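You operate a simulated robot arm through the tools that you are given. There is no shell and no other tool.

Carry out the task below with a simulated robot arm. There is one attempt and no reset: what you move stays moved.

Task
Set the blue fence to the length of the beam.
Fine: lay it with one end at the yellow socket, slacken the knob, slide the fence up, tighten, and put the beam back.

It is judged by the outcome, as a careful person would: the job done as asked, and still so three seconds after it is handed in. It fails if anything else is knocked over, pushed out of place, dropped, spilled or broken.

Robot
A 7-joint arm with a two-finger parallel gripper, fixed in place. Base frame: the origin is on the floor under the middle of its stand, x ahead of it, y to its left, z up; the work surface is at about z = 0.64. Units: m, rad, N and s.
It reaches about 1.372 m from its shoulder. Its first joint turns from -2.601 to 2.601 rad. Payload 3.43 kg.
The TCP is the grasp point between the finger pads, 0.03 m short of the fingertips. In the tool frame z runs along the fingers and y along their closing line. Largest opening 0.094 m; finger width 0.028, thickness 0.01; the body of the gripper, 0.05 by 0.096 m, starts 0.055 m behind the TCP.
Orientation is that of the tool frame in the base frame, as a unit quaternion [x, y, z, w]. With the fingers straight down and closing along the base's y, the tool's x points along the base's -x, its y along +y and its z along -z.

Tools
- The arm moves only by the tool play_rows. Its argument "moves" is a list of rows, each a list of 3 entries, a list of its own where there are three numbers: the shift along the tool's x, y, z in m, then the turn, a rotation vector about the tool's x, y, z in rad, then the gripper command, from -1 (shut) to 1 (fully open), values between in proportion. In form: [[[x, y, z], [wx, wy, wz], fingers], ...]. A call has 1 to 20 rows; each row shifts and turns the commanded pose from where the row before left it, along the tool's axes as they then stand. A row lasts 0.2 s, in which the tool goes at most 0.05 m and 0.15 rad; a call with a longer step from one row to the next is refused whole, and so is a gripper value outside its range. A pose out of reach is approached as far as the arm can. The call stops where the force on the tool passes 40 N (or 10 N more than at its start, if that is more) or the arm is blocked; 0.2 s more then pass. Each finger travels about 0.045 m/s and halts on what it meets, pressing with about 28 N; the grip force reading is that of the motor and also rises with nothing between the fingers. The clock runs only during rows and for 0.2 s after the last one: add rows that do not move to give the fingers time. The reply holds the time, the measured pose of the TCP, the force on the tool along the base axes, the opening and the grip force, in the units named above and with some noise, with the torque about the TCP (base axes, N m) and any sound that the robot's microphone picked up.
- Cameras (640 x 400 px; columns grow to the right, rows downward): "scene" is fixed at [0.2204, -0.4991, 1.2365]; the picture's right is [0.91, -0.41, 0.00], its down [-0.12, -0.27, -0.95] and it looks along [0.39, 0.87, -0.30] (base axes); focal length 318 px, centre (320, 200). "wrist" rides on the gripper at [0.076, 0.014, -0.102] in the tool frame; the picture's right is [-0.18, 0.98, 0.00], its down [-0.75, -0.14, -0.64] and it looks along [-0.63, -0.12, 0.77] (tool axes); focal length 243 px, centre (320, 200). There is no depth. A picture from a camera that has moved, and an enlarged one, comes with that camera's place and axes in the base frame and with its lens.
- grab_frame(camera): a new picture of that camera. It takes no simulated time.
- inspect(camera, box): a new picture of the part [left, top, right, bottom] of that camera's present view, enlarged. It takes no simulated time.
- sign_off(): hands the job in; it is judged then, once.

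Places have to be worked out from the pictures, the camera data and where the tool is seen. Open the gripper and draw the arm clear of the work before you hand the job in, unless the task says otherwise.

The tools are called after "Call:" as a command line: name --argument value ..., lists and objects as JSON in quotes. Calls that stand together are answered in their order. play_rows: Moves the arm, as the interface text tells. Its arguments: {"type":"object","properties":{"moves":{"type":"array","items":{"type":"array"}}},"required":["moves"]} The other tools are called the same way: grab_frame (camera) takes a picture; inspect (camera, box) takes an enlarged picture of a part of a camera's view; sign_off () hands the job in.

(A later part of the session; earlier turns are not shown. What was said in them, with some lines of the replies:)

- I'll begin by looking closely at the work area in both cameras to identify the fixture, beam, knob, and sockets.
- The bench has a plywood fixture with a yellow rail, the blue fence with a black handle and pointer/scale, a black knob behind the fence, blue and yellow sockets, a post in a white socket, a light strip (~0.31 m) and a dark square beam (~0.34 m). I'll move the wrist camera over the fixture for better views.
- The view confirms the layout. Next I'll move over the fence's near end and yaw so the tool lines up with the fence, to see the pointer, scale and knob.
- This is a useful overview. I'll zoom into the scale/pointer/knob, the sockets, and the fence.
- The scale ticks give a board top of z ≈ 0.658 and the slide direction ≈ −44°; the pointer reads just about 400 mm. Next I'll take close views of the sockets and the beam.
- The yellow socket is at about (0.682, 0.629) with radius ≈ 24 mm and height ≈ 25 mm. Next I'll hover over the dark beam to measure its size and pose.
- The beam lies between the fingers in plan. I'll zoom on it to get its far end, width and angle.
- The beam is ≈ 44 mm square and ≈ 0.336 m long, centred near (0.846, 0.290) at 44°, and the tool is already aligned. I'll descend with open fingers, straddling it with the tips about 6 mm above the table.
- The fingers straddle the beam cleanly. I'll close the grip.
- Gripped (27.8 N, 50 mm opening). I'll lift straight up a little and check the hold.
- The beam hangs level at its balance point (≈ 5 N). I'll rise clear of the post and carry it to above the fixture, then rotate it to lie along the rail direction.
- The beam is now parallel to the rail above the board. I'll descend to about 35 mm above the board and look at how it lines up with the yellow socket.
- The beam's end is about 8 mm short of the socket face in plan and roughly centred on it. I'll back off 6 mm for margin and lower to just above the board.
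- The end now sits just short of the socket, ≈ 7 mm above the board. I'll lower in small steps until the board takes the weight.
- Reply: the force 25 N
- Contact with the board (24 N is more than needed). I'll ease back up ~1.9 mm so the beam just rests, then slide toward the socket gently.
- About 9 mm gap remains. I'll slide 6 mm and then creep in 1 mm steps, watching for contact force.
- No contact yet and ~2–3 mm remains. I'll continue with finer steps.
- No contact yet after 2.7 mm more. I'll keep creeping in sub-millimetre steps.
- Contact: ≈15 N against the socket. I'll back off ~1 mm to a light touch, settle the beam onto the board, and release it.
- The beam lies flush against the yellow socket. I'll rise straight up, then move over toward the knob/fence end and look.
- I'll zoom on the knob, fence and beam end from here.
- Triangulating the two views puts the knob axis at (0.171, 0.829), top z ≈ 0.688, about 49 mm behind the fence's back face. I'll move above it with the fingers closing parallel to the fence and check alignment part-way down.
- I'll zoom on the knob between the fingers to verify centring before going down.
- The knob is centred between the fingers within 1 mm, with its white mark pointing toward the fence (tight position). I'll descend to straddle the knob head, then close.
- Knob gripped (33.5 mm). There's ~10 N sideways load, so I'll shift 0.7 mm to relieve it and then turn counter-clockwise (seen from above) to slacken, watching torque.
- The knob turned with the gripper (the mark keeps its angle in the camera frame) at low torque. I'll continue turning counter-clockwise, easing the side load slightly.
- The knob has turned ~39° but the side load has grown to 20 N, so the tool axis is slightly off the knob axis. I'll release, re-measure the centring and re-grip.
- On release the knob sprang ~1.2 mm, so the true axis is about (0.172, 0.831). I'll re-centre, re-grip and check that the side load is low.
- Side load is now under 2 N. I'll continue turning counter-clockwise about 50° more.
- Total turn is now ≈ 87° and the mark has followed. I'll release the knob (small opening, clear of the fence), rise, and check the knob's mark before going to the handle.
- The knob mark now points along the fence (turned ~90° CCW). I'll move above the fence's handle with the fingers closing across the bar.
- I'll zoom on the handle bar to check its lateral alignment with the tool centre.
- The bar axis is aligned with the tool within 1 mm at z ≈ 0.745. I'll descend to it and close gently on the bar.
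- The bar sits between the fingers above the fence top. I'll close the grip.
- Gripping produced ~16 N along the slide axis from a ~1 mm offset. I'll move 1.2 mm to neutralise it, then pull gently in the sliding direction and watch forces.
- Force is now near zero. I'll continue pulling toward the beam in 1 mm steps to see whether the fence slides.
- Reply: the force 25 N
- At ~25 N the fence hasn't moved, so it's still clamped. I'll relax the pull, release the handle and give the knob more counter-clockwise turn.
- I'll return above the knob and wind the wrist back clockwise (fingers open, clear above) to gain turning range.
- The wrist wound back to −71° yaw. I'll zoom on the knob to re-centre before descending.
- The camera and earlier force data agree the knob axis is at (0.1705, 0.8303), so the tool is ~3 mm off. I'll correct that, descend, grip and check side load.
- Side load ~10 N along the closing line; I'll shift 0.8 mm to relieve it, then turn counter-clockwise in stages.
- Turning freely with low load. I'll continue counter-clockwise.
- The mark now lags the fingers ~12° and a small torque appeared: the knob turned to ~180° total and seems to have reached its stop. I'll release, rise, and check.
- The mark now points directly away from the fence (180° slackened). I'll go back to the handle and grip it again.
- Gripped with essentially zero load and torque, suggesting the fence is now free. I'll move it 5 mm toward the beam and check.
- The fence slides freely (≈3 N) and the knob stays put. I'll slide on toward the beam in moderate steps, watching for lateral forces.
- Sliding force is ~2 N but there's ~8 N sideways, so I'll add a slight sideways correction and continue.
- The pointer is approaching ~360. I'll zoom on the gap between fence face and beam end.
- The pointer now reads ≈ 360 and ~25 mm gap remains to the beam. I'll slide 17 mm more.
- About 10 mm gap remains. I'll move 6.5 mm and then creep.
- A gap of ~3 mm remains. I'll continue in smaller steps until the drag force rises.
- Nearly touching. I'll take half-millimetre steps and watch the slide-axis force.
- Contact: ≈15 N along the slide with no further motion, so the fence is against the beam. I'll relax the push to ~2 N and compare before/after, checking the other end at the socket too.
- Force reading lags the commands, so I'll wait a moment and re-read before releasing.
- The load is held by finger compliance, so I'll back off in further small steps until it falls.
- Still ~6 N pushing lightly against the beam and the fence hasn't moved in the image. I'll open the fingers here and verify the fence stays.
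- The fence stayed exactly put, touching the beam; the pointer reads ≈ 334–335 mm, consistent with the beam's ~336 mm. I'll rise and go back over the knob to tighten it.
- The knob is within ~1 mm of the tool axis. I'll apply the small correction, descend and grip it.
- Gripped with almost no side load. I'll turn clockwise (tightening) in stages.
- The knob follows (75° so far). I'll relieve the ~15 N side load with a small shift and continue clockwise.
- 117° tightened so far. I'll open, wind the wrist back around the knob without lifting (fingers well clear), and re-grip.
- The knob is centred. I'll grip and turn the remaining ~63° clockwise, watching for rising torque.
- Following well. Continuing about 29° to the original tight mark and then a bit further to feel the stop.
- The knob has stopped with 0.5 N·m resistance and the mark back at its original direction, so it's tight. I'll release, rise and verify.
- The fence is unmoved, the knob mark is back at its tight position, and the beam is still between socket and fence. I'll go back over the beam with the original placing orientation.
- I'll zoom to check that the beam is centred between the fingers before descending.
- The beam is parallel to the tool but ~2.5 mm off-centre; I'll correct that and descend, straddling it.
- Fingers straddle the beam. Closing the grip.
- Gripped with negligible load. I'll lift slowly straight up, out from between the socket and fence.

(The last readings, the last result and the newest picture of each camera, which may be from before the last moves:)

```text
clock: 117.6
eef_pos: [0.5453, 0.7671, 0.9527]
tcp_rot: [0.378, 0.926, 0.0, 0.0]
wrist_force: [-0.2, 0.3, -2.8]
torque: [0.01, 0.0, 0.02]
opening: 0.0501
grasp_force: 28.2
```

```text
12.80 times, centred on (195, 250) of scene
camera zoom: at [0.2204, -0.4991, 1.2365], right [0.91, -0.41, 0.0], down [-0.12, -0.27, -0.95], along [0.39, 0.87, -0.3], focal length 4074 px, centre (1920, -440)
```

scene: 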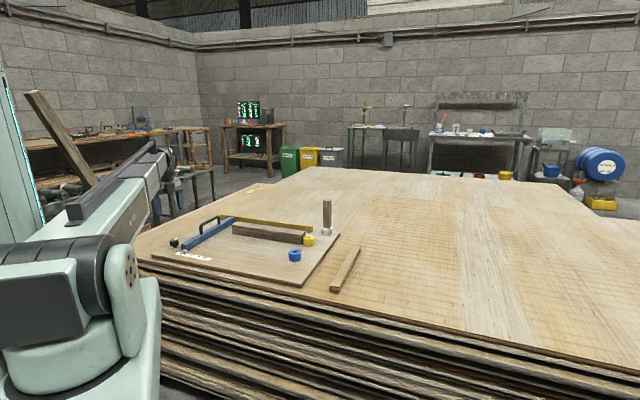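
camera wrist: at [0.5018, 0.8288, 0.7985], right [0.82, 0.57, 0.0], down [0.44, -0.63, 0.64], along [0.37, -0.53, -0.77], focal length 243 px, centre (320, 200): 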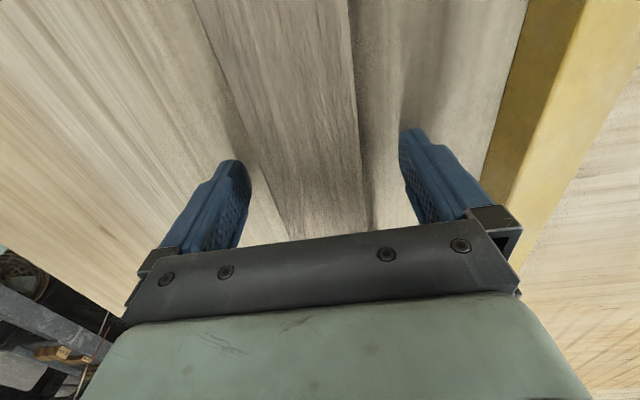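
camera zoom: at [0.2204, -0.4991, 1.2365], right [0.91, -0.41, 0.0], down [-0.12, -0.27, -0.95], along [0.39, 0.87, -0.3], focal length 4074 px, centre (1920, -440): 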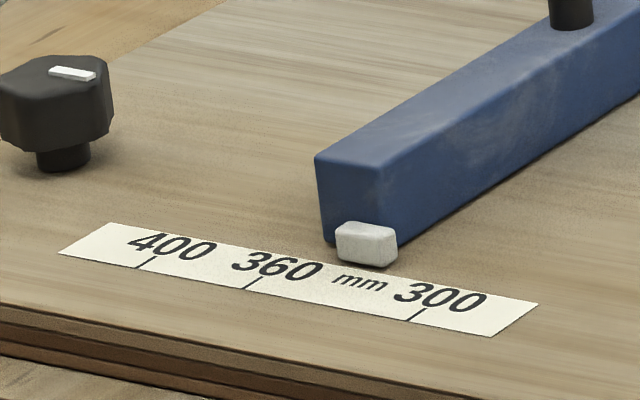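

Fence and pointer unchanged, with the knob tight. I'll rotate back and carry the beam to its original spot.

Call:
play_rows --moves '[[[0, 0, 0], [0, 0, -0.14034], -1], [[0, 0, 0], [0, 0, -0.14034], -1], [[0, 0, 0], [0, 0, -0.14034], -1], [[0, 0, 0], [0, 0, -0.14034], -1], [[0, 0, 0], [0, 0, -0.14034], -1], [[0, 0, 0], [0, 0, -0.14034], -1], [[0, 0, 0], [0, 0, -0.14034], -1], [[0, 0, 0], [0, 0, -0.14034], -1], [[0, 0, 0], [0, 0, -0.14034], -1], [[0, 0, 0], [0, 0, -0.14034], -1], [[0, 0, 0], [0, 0, -0.14034], -1], [[0, 0, 0], [0, 0, 0], -1]]'

Call:
play_rows --moves '[[[0.00884, -0.04251, 0], [0, 0, 0], -1], [[0.00884, -0.04251, 0], [0, 0, 0], -1], [[0.00884, -0.04251, 0], [0, 0, 0], -1], [[0.00884, -0.04251, 0], [0, 0, 0], -1], [[0.00884, -0.04251, 0], [0, 0, 0], -1], [[0.00884, -0.04251, 0], [0, 0, 0], -1], [[0.00884, -0.04251, 0], [0, 0, 0], -1], [[0.00884, -0.04251, 0], [0, 0, 0], -1], [[0.00884, -0.04251, 0], [0, 0, 0], -1], [[0.00884, -0.04251, 0], [0, 0, 0], -1], [[0.00884, -0.04251, 0], [0, 0, 0], -1], [[0.00884, -0.04251, 0], [0, 0, 0], -1], [[0.00884, -0.04251, 0], [0, 0, 0], -1], [[0, 0, 0], [0, 0, 0], -1], [[0, 0, 0], [0, 0, 0], -1]]'

Call:
grab_frame --camera "scene"

Call:
grab_frame --camera "wrist"

```text
clock: 120.2
eef_pos: [0.5466, 0.7681, 0.9518]
tcp_rot: [-0.376, 0.927, 0.0, 0.0]
wrist_force: [-0.6, -0.1, -3.5]
torque: [-0.02, 0.0, -0.04]
opening: 0.0504
grasp_force: 27.9
```

```text
clock: 123.4
eef_pos: [0.8483, 0.2891, 0.9529]
tcp_rot: [-0.376, 0.927, 0.0, -0.001]
wrist_force: [-1.2, -0.3, -2.3]
torque: [-0.03, -0.01, -0.02]
opening: 0.0503
grasp_force: 28.1
```

```text
taken
```

scene: 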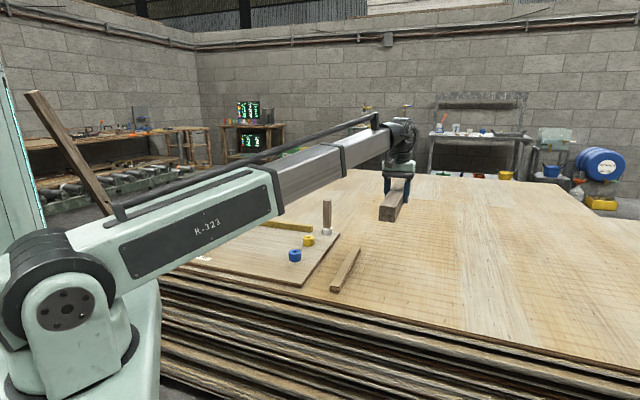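

```text
taken
camera wrist: at [0.7837, 0.2453, 1.0537], right [-0.55, 0.83, 0.0], down [0.64, 0.42, 0.64], along [0.54, 0.35, -0.77], focal length 243 px, centre (320, 200)
```

wrist: 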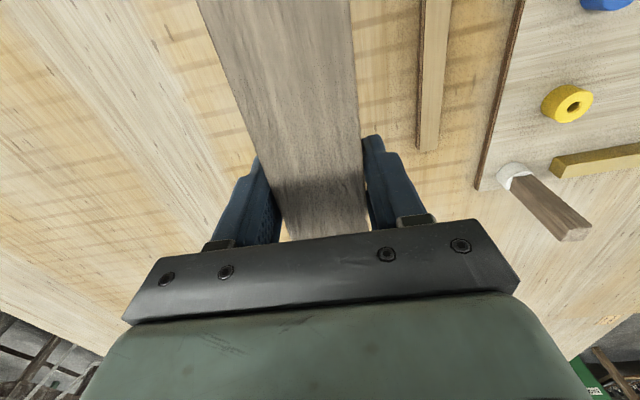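

Over the original spot (within ~1 mm after a tiny correction). I'll descend to ~10 mm above the table.

Call:
play_rows --moves '[[[0, 0.0012, 0.03], [0, 0, 0], -1], [[0, 0, 0.045], [0, 0, 0], -1], [[0, 0, 0.045], [0, 0, 0], -1], [[0, 0, 0.045], [0, 0, 0], -1], [[0, 0, 0.045], [0, 0, 0], -1], [[0, 0, 0.03], [0, 0, 0], -1], [[0, 0, 0.02], [0, 0, 0], -1], [[0, 0, 0], [0, 0, 0], -1], [[0, 0, 0], [0, 0, 0], -1]]'

Call:
inspect --camera "scene" --box '[360, 235, 420, 315]'

```text
clock: 125.4
eef_pos: [0.847, 0.2927, 0.6924]
tcp_rot: [-0.375, 0.927, 0.0, 0.0]
wrist_force: [0.8, -0.7, -3.2]
torque: [-0.01, 0.0, -0.04]
opening: 0.0502
grasp_force: 28.0
```

```text
5.00 times, centred on (390, 275) of scene
camera zoom: at [0.2204, -0.4991, 1.2365], right [0.91, -0.41, 0.0], down [-0.12, -0.27, -0.95], along [0.39, 0.87, -0.3], focal length 1592 px, centre (-30, -175)
```

zoom: 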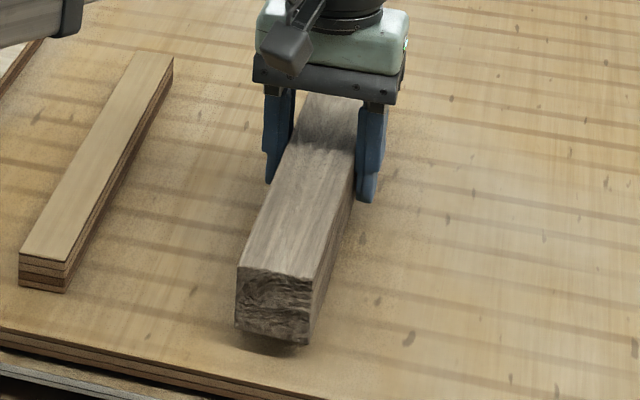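

The beam hovers over its original footprint (within ~2 mm). I'll lower gently to contact.

Call:
play_rows --moves '[[[0, 0, 0.005], [0, 0, 0], -1], [[0, 0, 0.005], [0, 0, 0], -1], [[0, 0, 0], [0, 0, 0], -1]]'

Call:
play_rows --moves '[[[0, 0, 0.0015], [0, 0, 0], -1], [[0, 0, 0], [0, 0, 0], -1]]'

Call:
play_rows --moves '[[[0, 0, 0.001], [0, 0, 0], -1], [[0, 0, 0], [0, 0, 0], -1]]'

```text
clock: 126.2
eef_pos: [0.8473, 0.2915, 0.6832]
tcp_rot: [-0.376, 0.927, 0.0, 0.0]
wrist_force: [0.7, 0.0, -3.1]
torque: [0.0, 0.0, -0.01]
opening: 0.0503
grasp_force: 28.3
```

```text
clock: 126.8
eef_pos: [0.847, 0.2906, 0.6813]
tcp_rot: [-0.375, 0.927, 0.0, 0.0]
wrist_force: [0.4, 0.0, -2.5]
torque: [-0.02, 0.02, -0.01]
opening: 0.0504
grasp_force: 28.4
```

```text
clock: 127.4
eef_pos: [0.8478, 0.2921, 0.6796]
tcp_rot: [-0.376, 0.927, 0.001, -0.001]
wrist_force: [1.1, 0.0, -4.2]
torque: [0.03, 0.0, 0.01]
opening: 0.0503
grasp_force: 28.2
```

Not touching yet; I'll continue in 1 mm steps.

Call:
play_rows --moves '[[[0, 0, 0.001], [0, 0, 0], -1], [[0, 0, 0], [0, 0, 0], -1]]'

Call:
play_rows --moves '[[[0, 0, 0.0007], [0, 0, 0], -1], [[0, 0, 0], [0, 0, 0], -1]]'

```text
clock: 128.0
eef_pos: [0.848, 0.2915, 0.6802]
tcp_rot: [-0.376, 0.927, 0.0, 0.0]
wrist_force: [-0.1, -0.1, -3.1]
torque: [-0.04, 0.0, -0.03]
opening: 0.05
grasp_force: 28.1
```

```text
clock: 128.6
eef_pos: [0.8471, 0.2911, 0.6788]
tcp_rot: [-0.375, 0.927, 0.0, 0.0]
wrist_force: [-0.2, 0.1, -3.7]
torque: [-0.02, -0.02, -0.01]
opening: 0.0504
grasp_force: 28.2
```

Call:
play_rows --moves '[[[0, 0, 0.001], [0, 0, 0], -1], [[0, 0, 0], [0, 0, 0], -1]]'

Call:
play_rows --moves '[[[0, 0, 0.0007], [0, 0, 0], -1], [[0, 0, 0], [0, 0, 0], -1]]'

```text
clock: 129.2
eef_pos: [0.846, 0.2909, 0.6772]
tcp_rot: [-0.376, 0.927, 0.0, 0.0]
wrist_force: [-0.2, -0.1, -2.7]
torque: [0.01, 0.0, -0.01]
opening: 0.0502
grasp_force: 27.9
```

```text
clock: 129.8
eef_pos: [0.8476, 0.2922, 0.6776]
tcp_rot: [-0.376, 0.927, 0.001, 0.0]
wrist_force: [-0.1, 0.8, 4.3]
torque: [-0.25, 0.27, 0.02]
opening: 0.0503
grasp_force: 27.6
```

The table has taken the load (+4 N). I'll release the beam and rise.

Call:
play_rows --moves '[[[0, 0, 0], [0, 0, 0], 0.1], [[0, 0, 0], [0, 0, 0], 0.5], [[0, 0, 0], [0, 0, 0], 1], [[0, 0, 0], [0, 0, 0], 1], [[0, 0, 0], [0, 0, 0], 1], [[0, 0, 0], [0, 0, 0], 1], [[0, 0, -0.03], [0, 0, 0], 1], [[0, 0, -0.045], [0, 0, 0], 1], [[0, 0, -0.045], [0, 0, 0], 1], [[0, 0, -0.045], [0, 0, 0], 1], [[0, 0, -0.045], [0, 0, 0], 1], [[0, 0, -0.045], [0, 0, 0], 1], [[0, 0, 0], [0, 0, 0], 1]]'

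Call:
inspect --camera "scene" --box '[360, 235, 420, 315]'

Call:
grab_frame --camera "wrist"

```text
clock: 132.6
eef_pos: [0.8477, 0.2915, 0.932]
tcp_rot: [-0.376, 0.927, 0.0, -0.001]
wrist_force: [0.6, 0.1, 0.6]
torque: [-0.02, 0.01, 0.0]
opening: 0.094
grasp_force: 0.1
```

```text
5.00 times, centred on (390, 275) of scene
camera zoom: at [0.2204, -0.4991, 1.2365], right [0.91, -0.41, 0.0], down [-0.12, -0.27, -0.95], along [0.39, 0.87, -0.3], focal length 1592 px, centre (-30, -175)
```

zoom: 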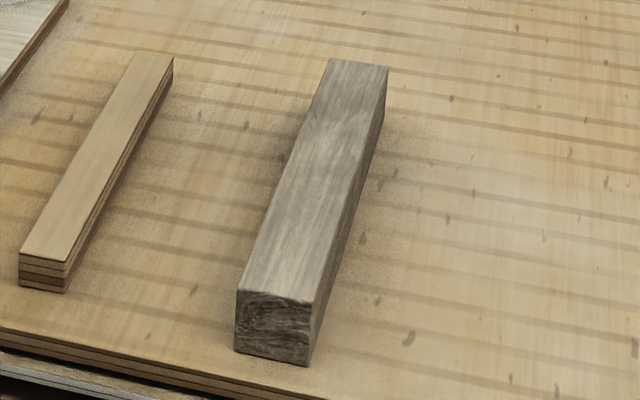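

```text
taken
camera wrist: at [0.7831, 0.2473, 1.0346], right [-0.55, 0.83, 0.0], down [0.64, 0.42, 0.64], along [0.54, 0.35, -0.77], focal length 243 px, centre (320, 200)
```

wrist: 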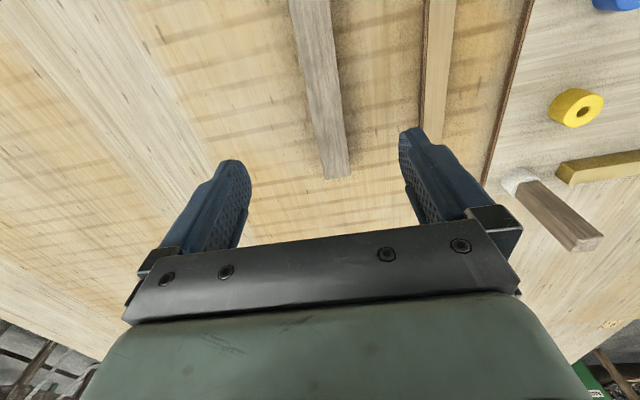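

The beam is back in its original footprint (within 1–2 mm). I'll raise the arm well clear and do a final check of the whole fixture.

Call:
play_rows --moves '[[[0, 0, -0.045], [0, 0, 0], 1], [[0, 0, -0.045], [0, 0, 0], 1], [[0, 0, -0.045], [0, 0, 0], 1], [[0.04, 0, -0.02], [0, 0, 0], 1], [[0.04, 0, -0.02], [0, 0, 0], 1], [[0.04, 0, 0], [0, 0, 0], 1], [[0.04, 0, 0], [0, 0, 0], 1], [[0.04, 0, 0], [0, 0, 0], 1], [[0, 0, 0], [0, 0, 0], 1], [[0, 0, 0], [0, 0, 0], 1]]'

Call:
grab_frame --camera "scene"

Call:
inspect --camera "scene" --box '[140, 180, 420, 320]'

Call:
inspect --camera "scene" --box '[170, 235, 220, 265]'

```text
clock: 134.8
eef_pos: [0.7038, 0.1536, 1.107]
tcp_rot: [-0.375, 0.927, 0.0, 0.0]
wrist_force: [11.3, 13.3, -32.7]
torque: [-0.59, -0.9, -0.59]
opening: 0.0941
grasp_force: 0.2
```

```text
taken
```

scene: 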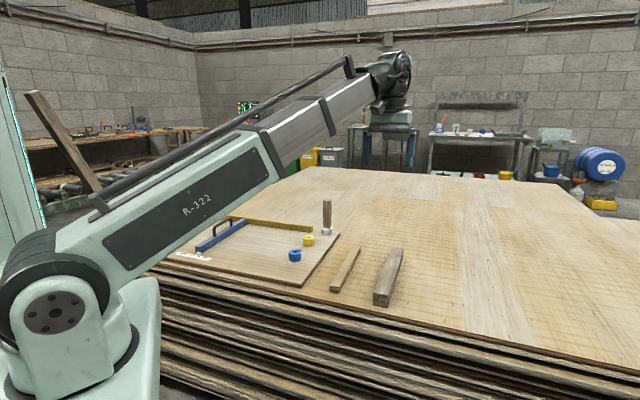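

```text
2.29 times, centred on (280, 250) of scene
camera zoom: at [0.2204, -0.4991, 1.2365], right [0.91, -0.41, 0.0], down [-0.12, -0.27, -0.95], along [0.39, 0.87, -0.3], focal length 728 px, centre (411, 86)
```

zoom: 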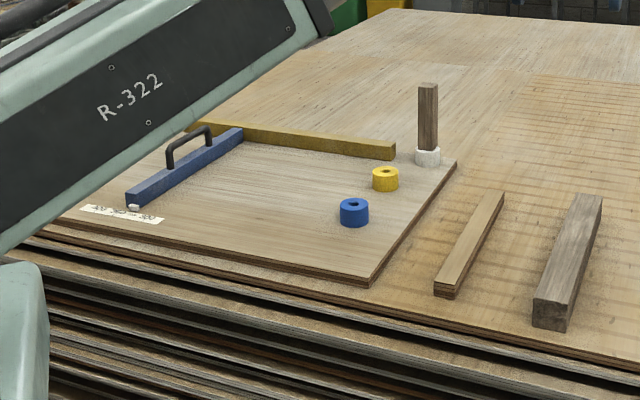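

```text
12.80 times, centred on (195, 250) of scene
camera zoom: at [0.2204, -0.4991, 1.2365], right [0.91, -0.41, 0.0], down [-0.12, -0.27, -0.95], along [0.39, 0.87, -0.3], focal length 4074 px, centre (1920, -440)
```

zoom: 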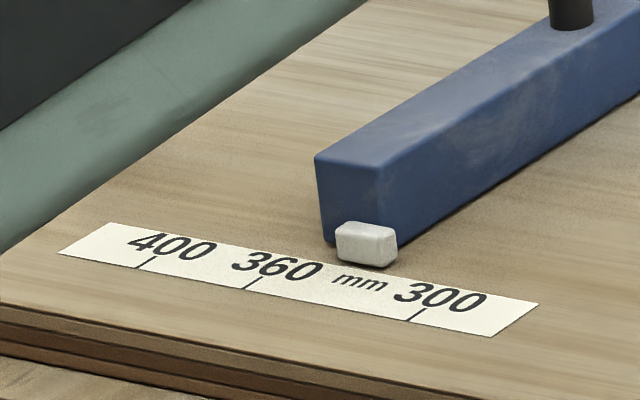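

Everything on the bench looks right, but the last reading shows ~37 N on the tool — likely the hand touching the arm's own link in this folded pose. I'll back out the way I came and re-read.

Call:
play_rows --moves '[[[-0.04, 0, 0], [0, 0, 0], 1], [[-0.04, 0, 0], [0, 0, 0], 1], [[0, 0, 0], [0, 0, 0], 1]]'

Call:
inspect --camera "scene" --box '[300, 30, 460, 180]'

```text
clock: 135.6
eef_pos: [0.7601, 0.2077, 1.1067]
tcp_rot: [-0.376, 0.927, 0.0, 0.0]
wrist_force: [-0.9, -0.6, -0.1]
torque: [0.02, 0.04, -0.01]
opening: 0.0938
grasp_force: 0.1
```

```text
2.67 times, centred on (380, 105) of scene
camera zoom: at [0.2204, -0.4991, 1.2365], right [0.91, -0.41, 0.0], down [-0.12, -0.27, -0.95], along [0.39, 0.87, -0.3], focal length 849 px, centre (160, 453)
```

zoom: 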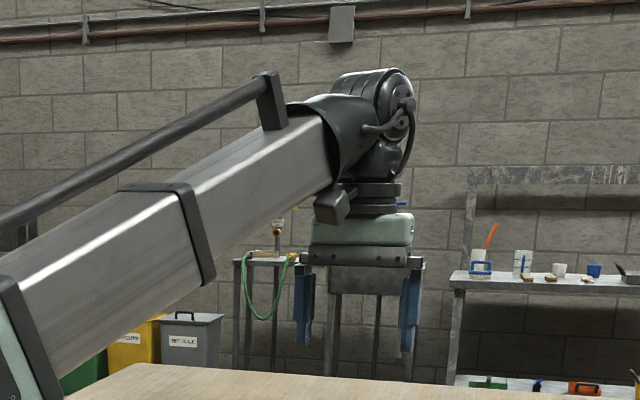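

The force is back to zero: only the wrist mount had brushed the arm's own link, well away from the work. The fence is clamped at the beam's length (pointer ≈ 335 mm). The knob is tight, the beam is back in its place, nothing else has moved, and the gripper is open and clear, so I'm handing in.

Call:
sign_off

```text
The job is handed in.
```

The blue fence is now set to the length of the beam, and the job is handed in. I took "the beam" to be the dark square timber, about 336 mm long, not the light strip or the standing post.

- **Setting:** I laid the beam with one end against the yellow socket. Then I slackened the knob and slid the fence up until it touched the other end. The pointer reads about 334–335 mm.
- **Knob:** It took about half a turn to free the fence. I tightened it back to its stop, with the white mark where it started. The fence did not move while I tightened or when I lifted the beam out. I did not push on the fence afterwards to test the clamp.
- **Beam:** It is back where it was, within about 2 mm.
- **Other items:** The final pictures show nothing else moved.

While the knob was only a quarter turn loose, I tried the fence and it held against about 25 N, so I stopped and loosened it further. At the end, the gripper's mount briefly pressed against the robot's own arm at about 37 N, well above the bench. I backed it off straight away. The gripper is open and clear of the work.
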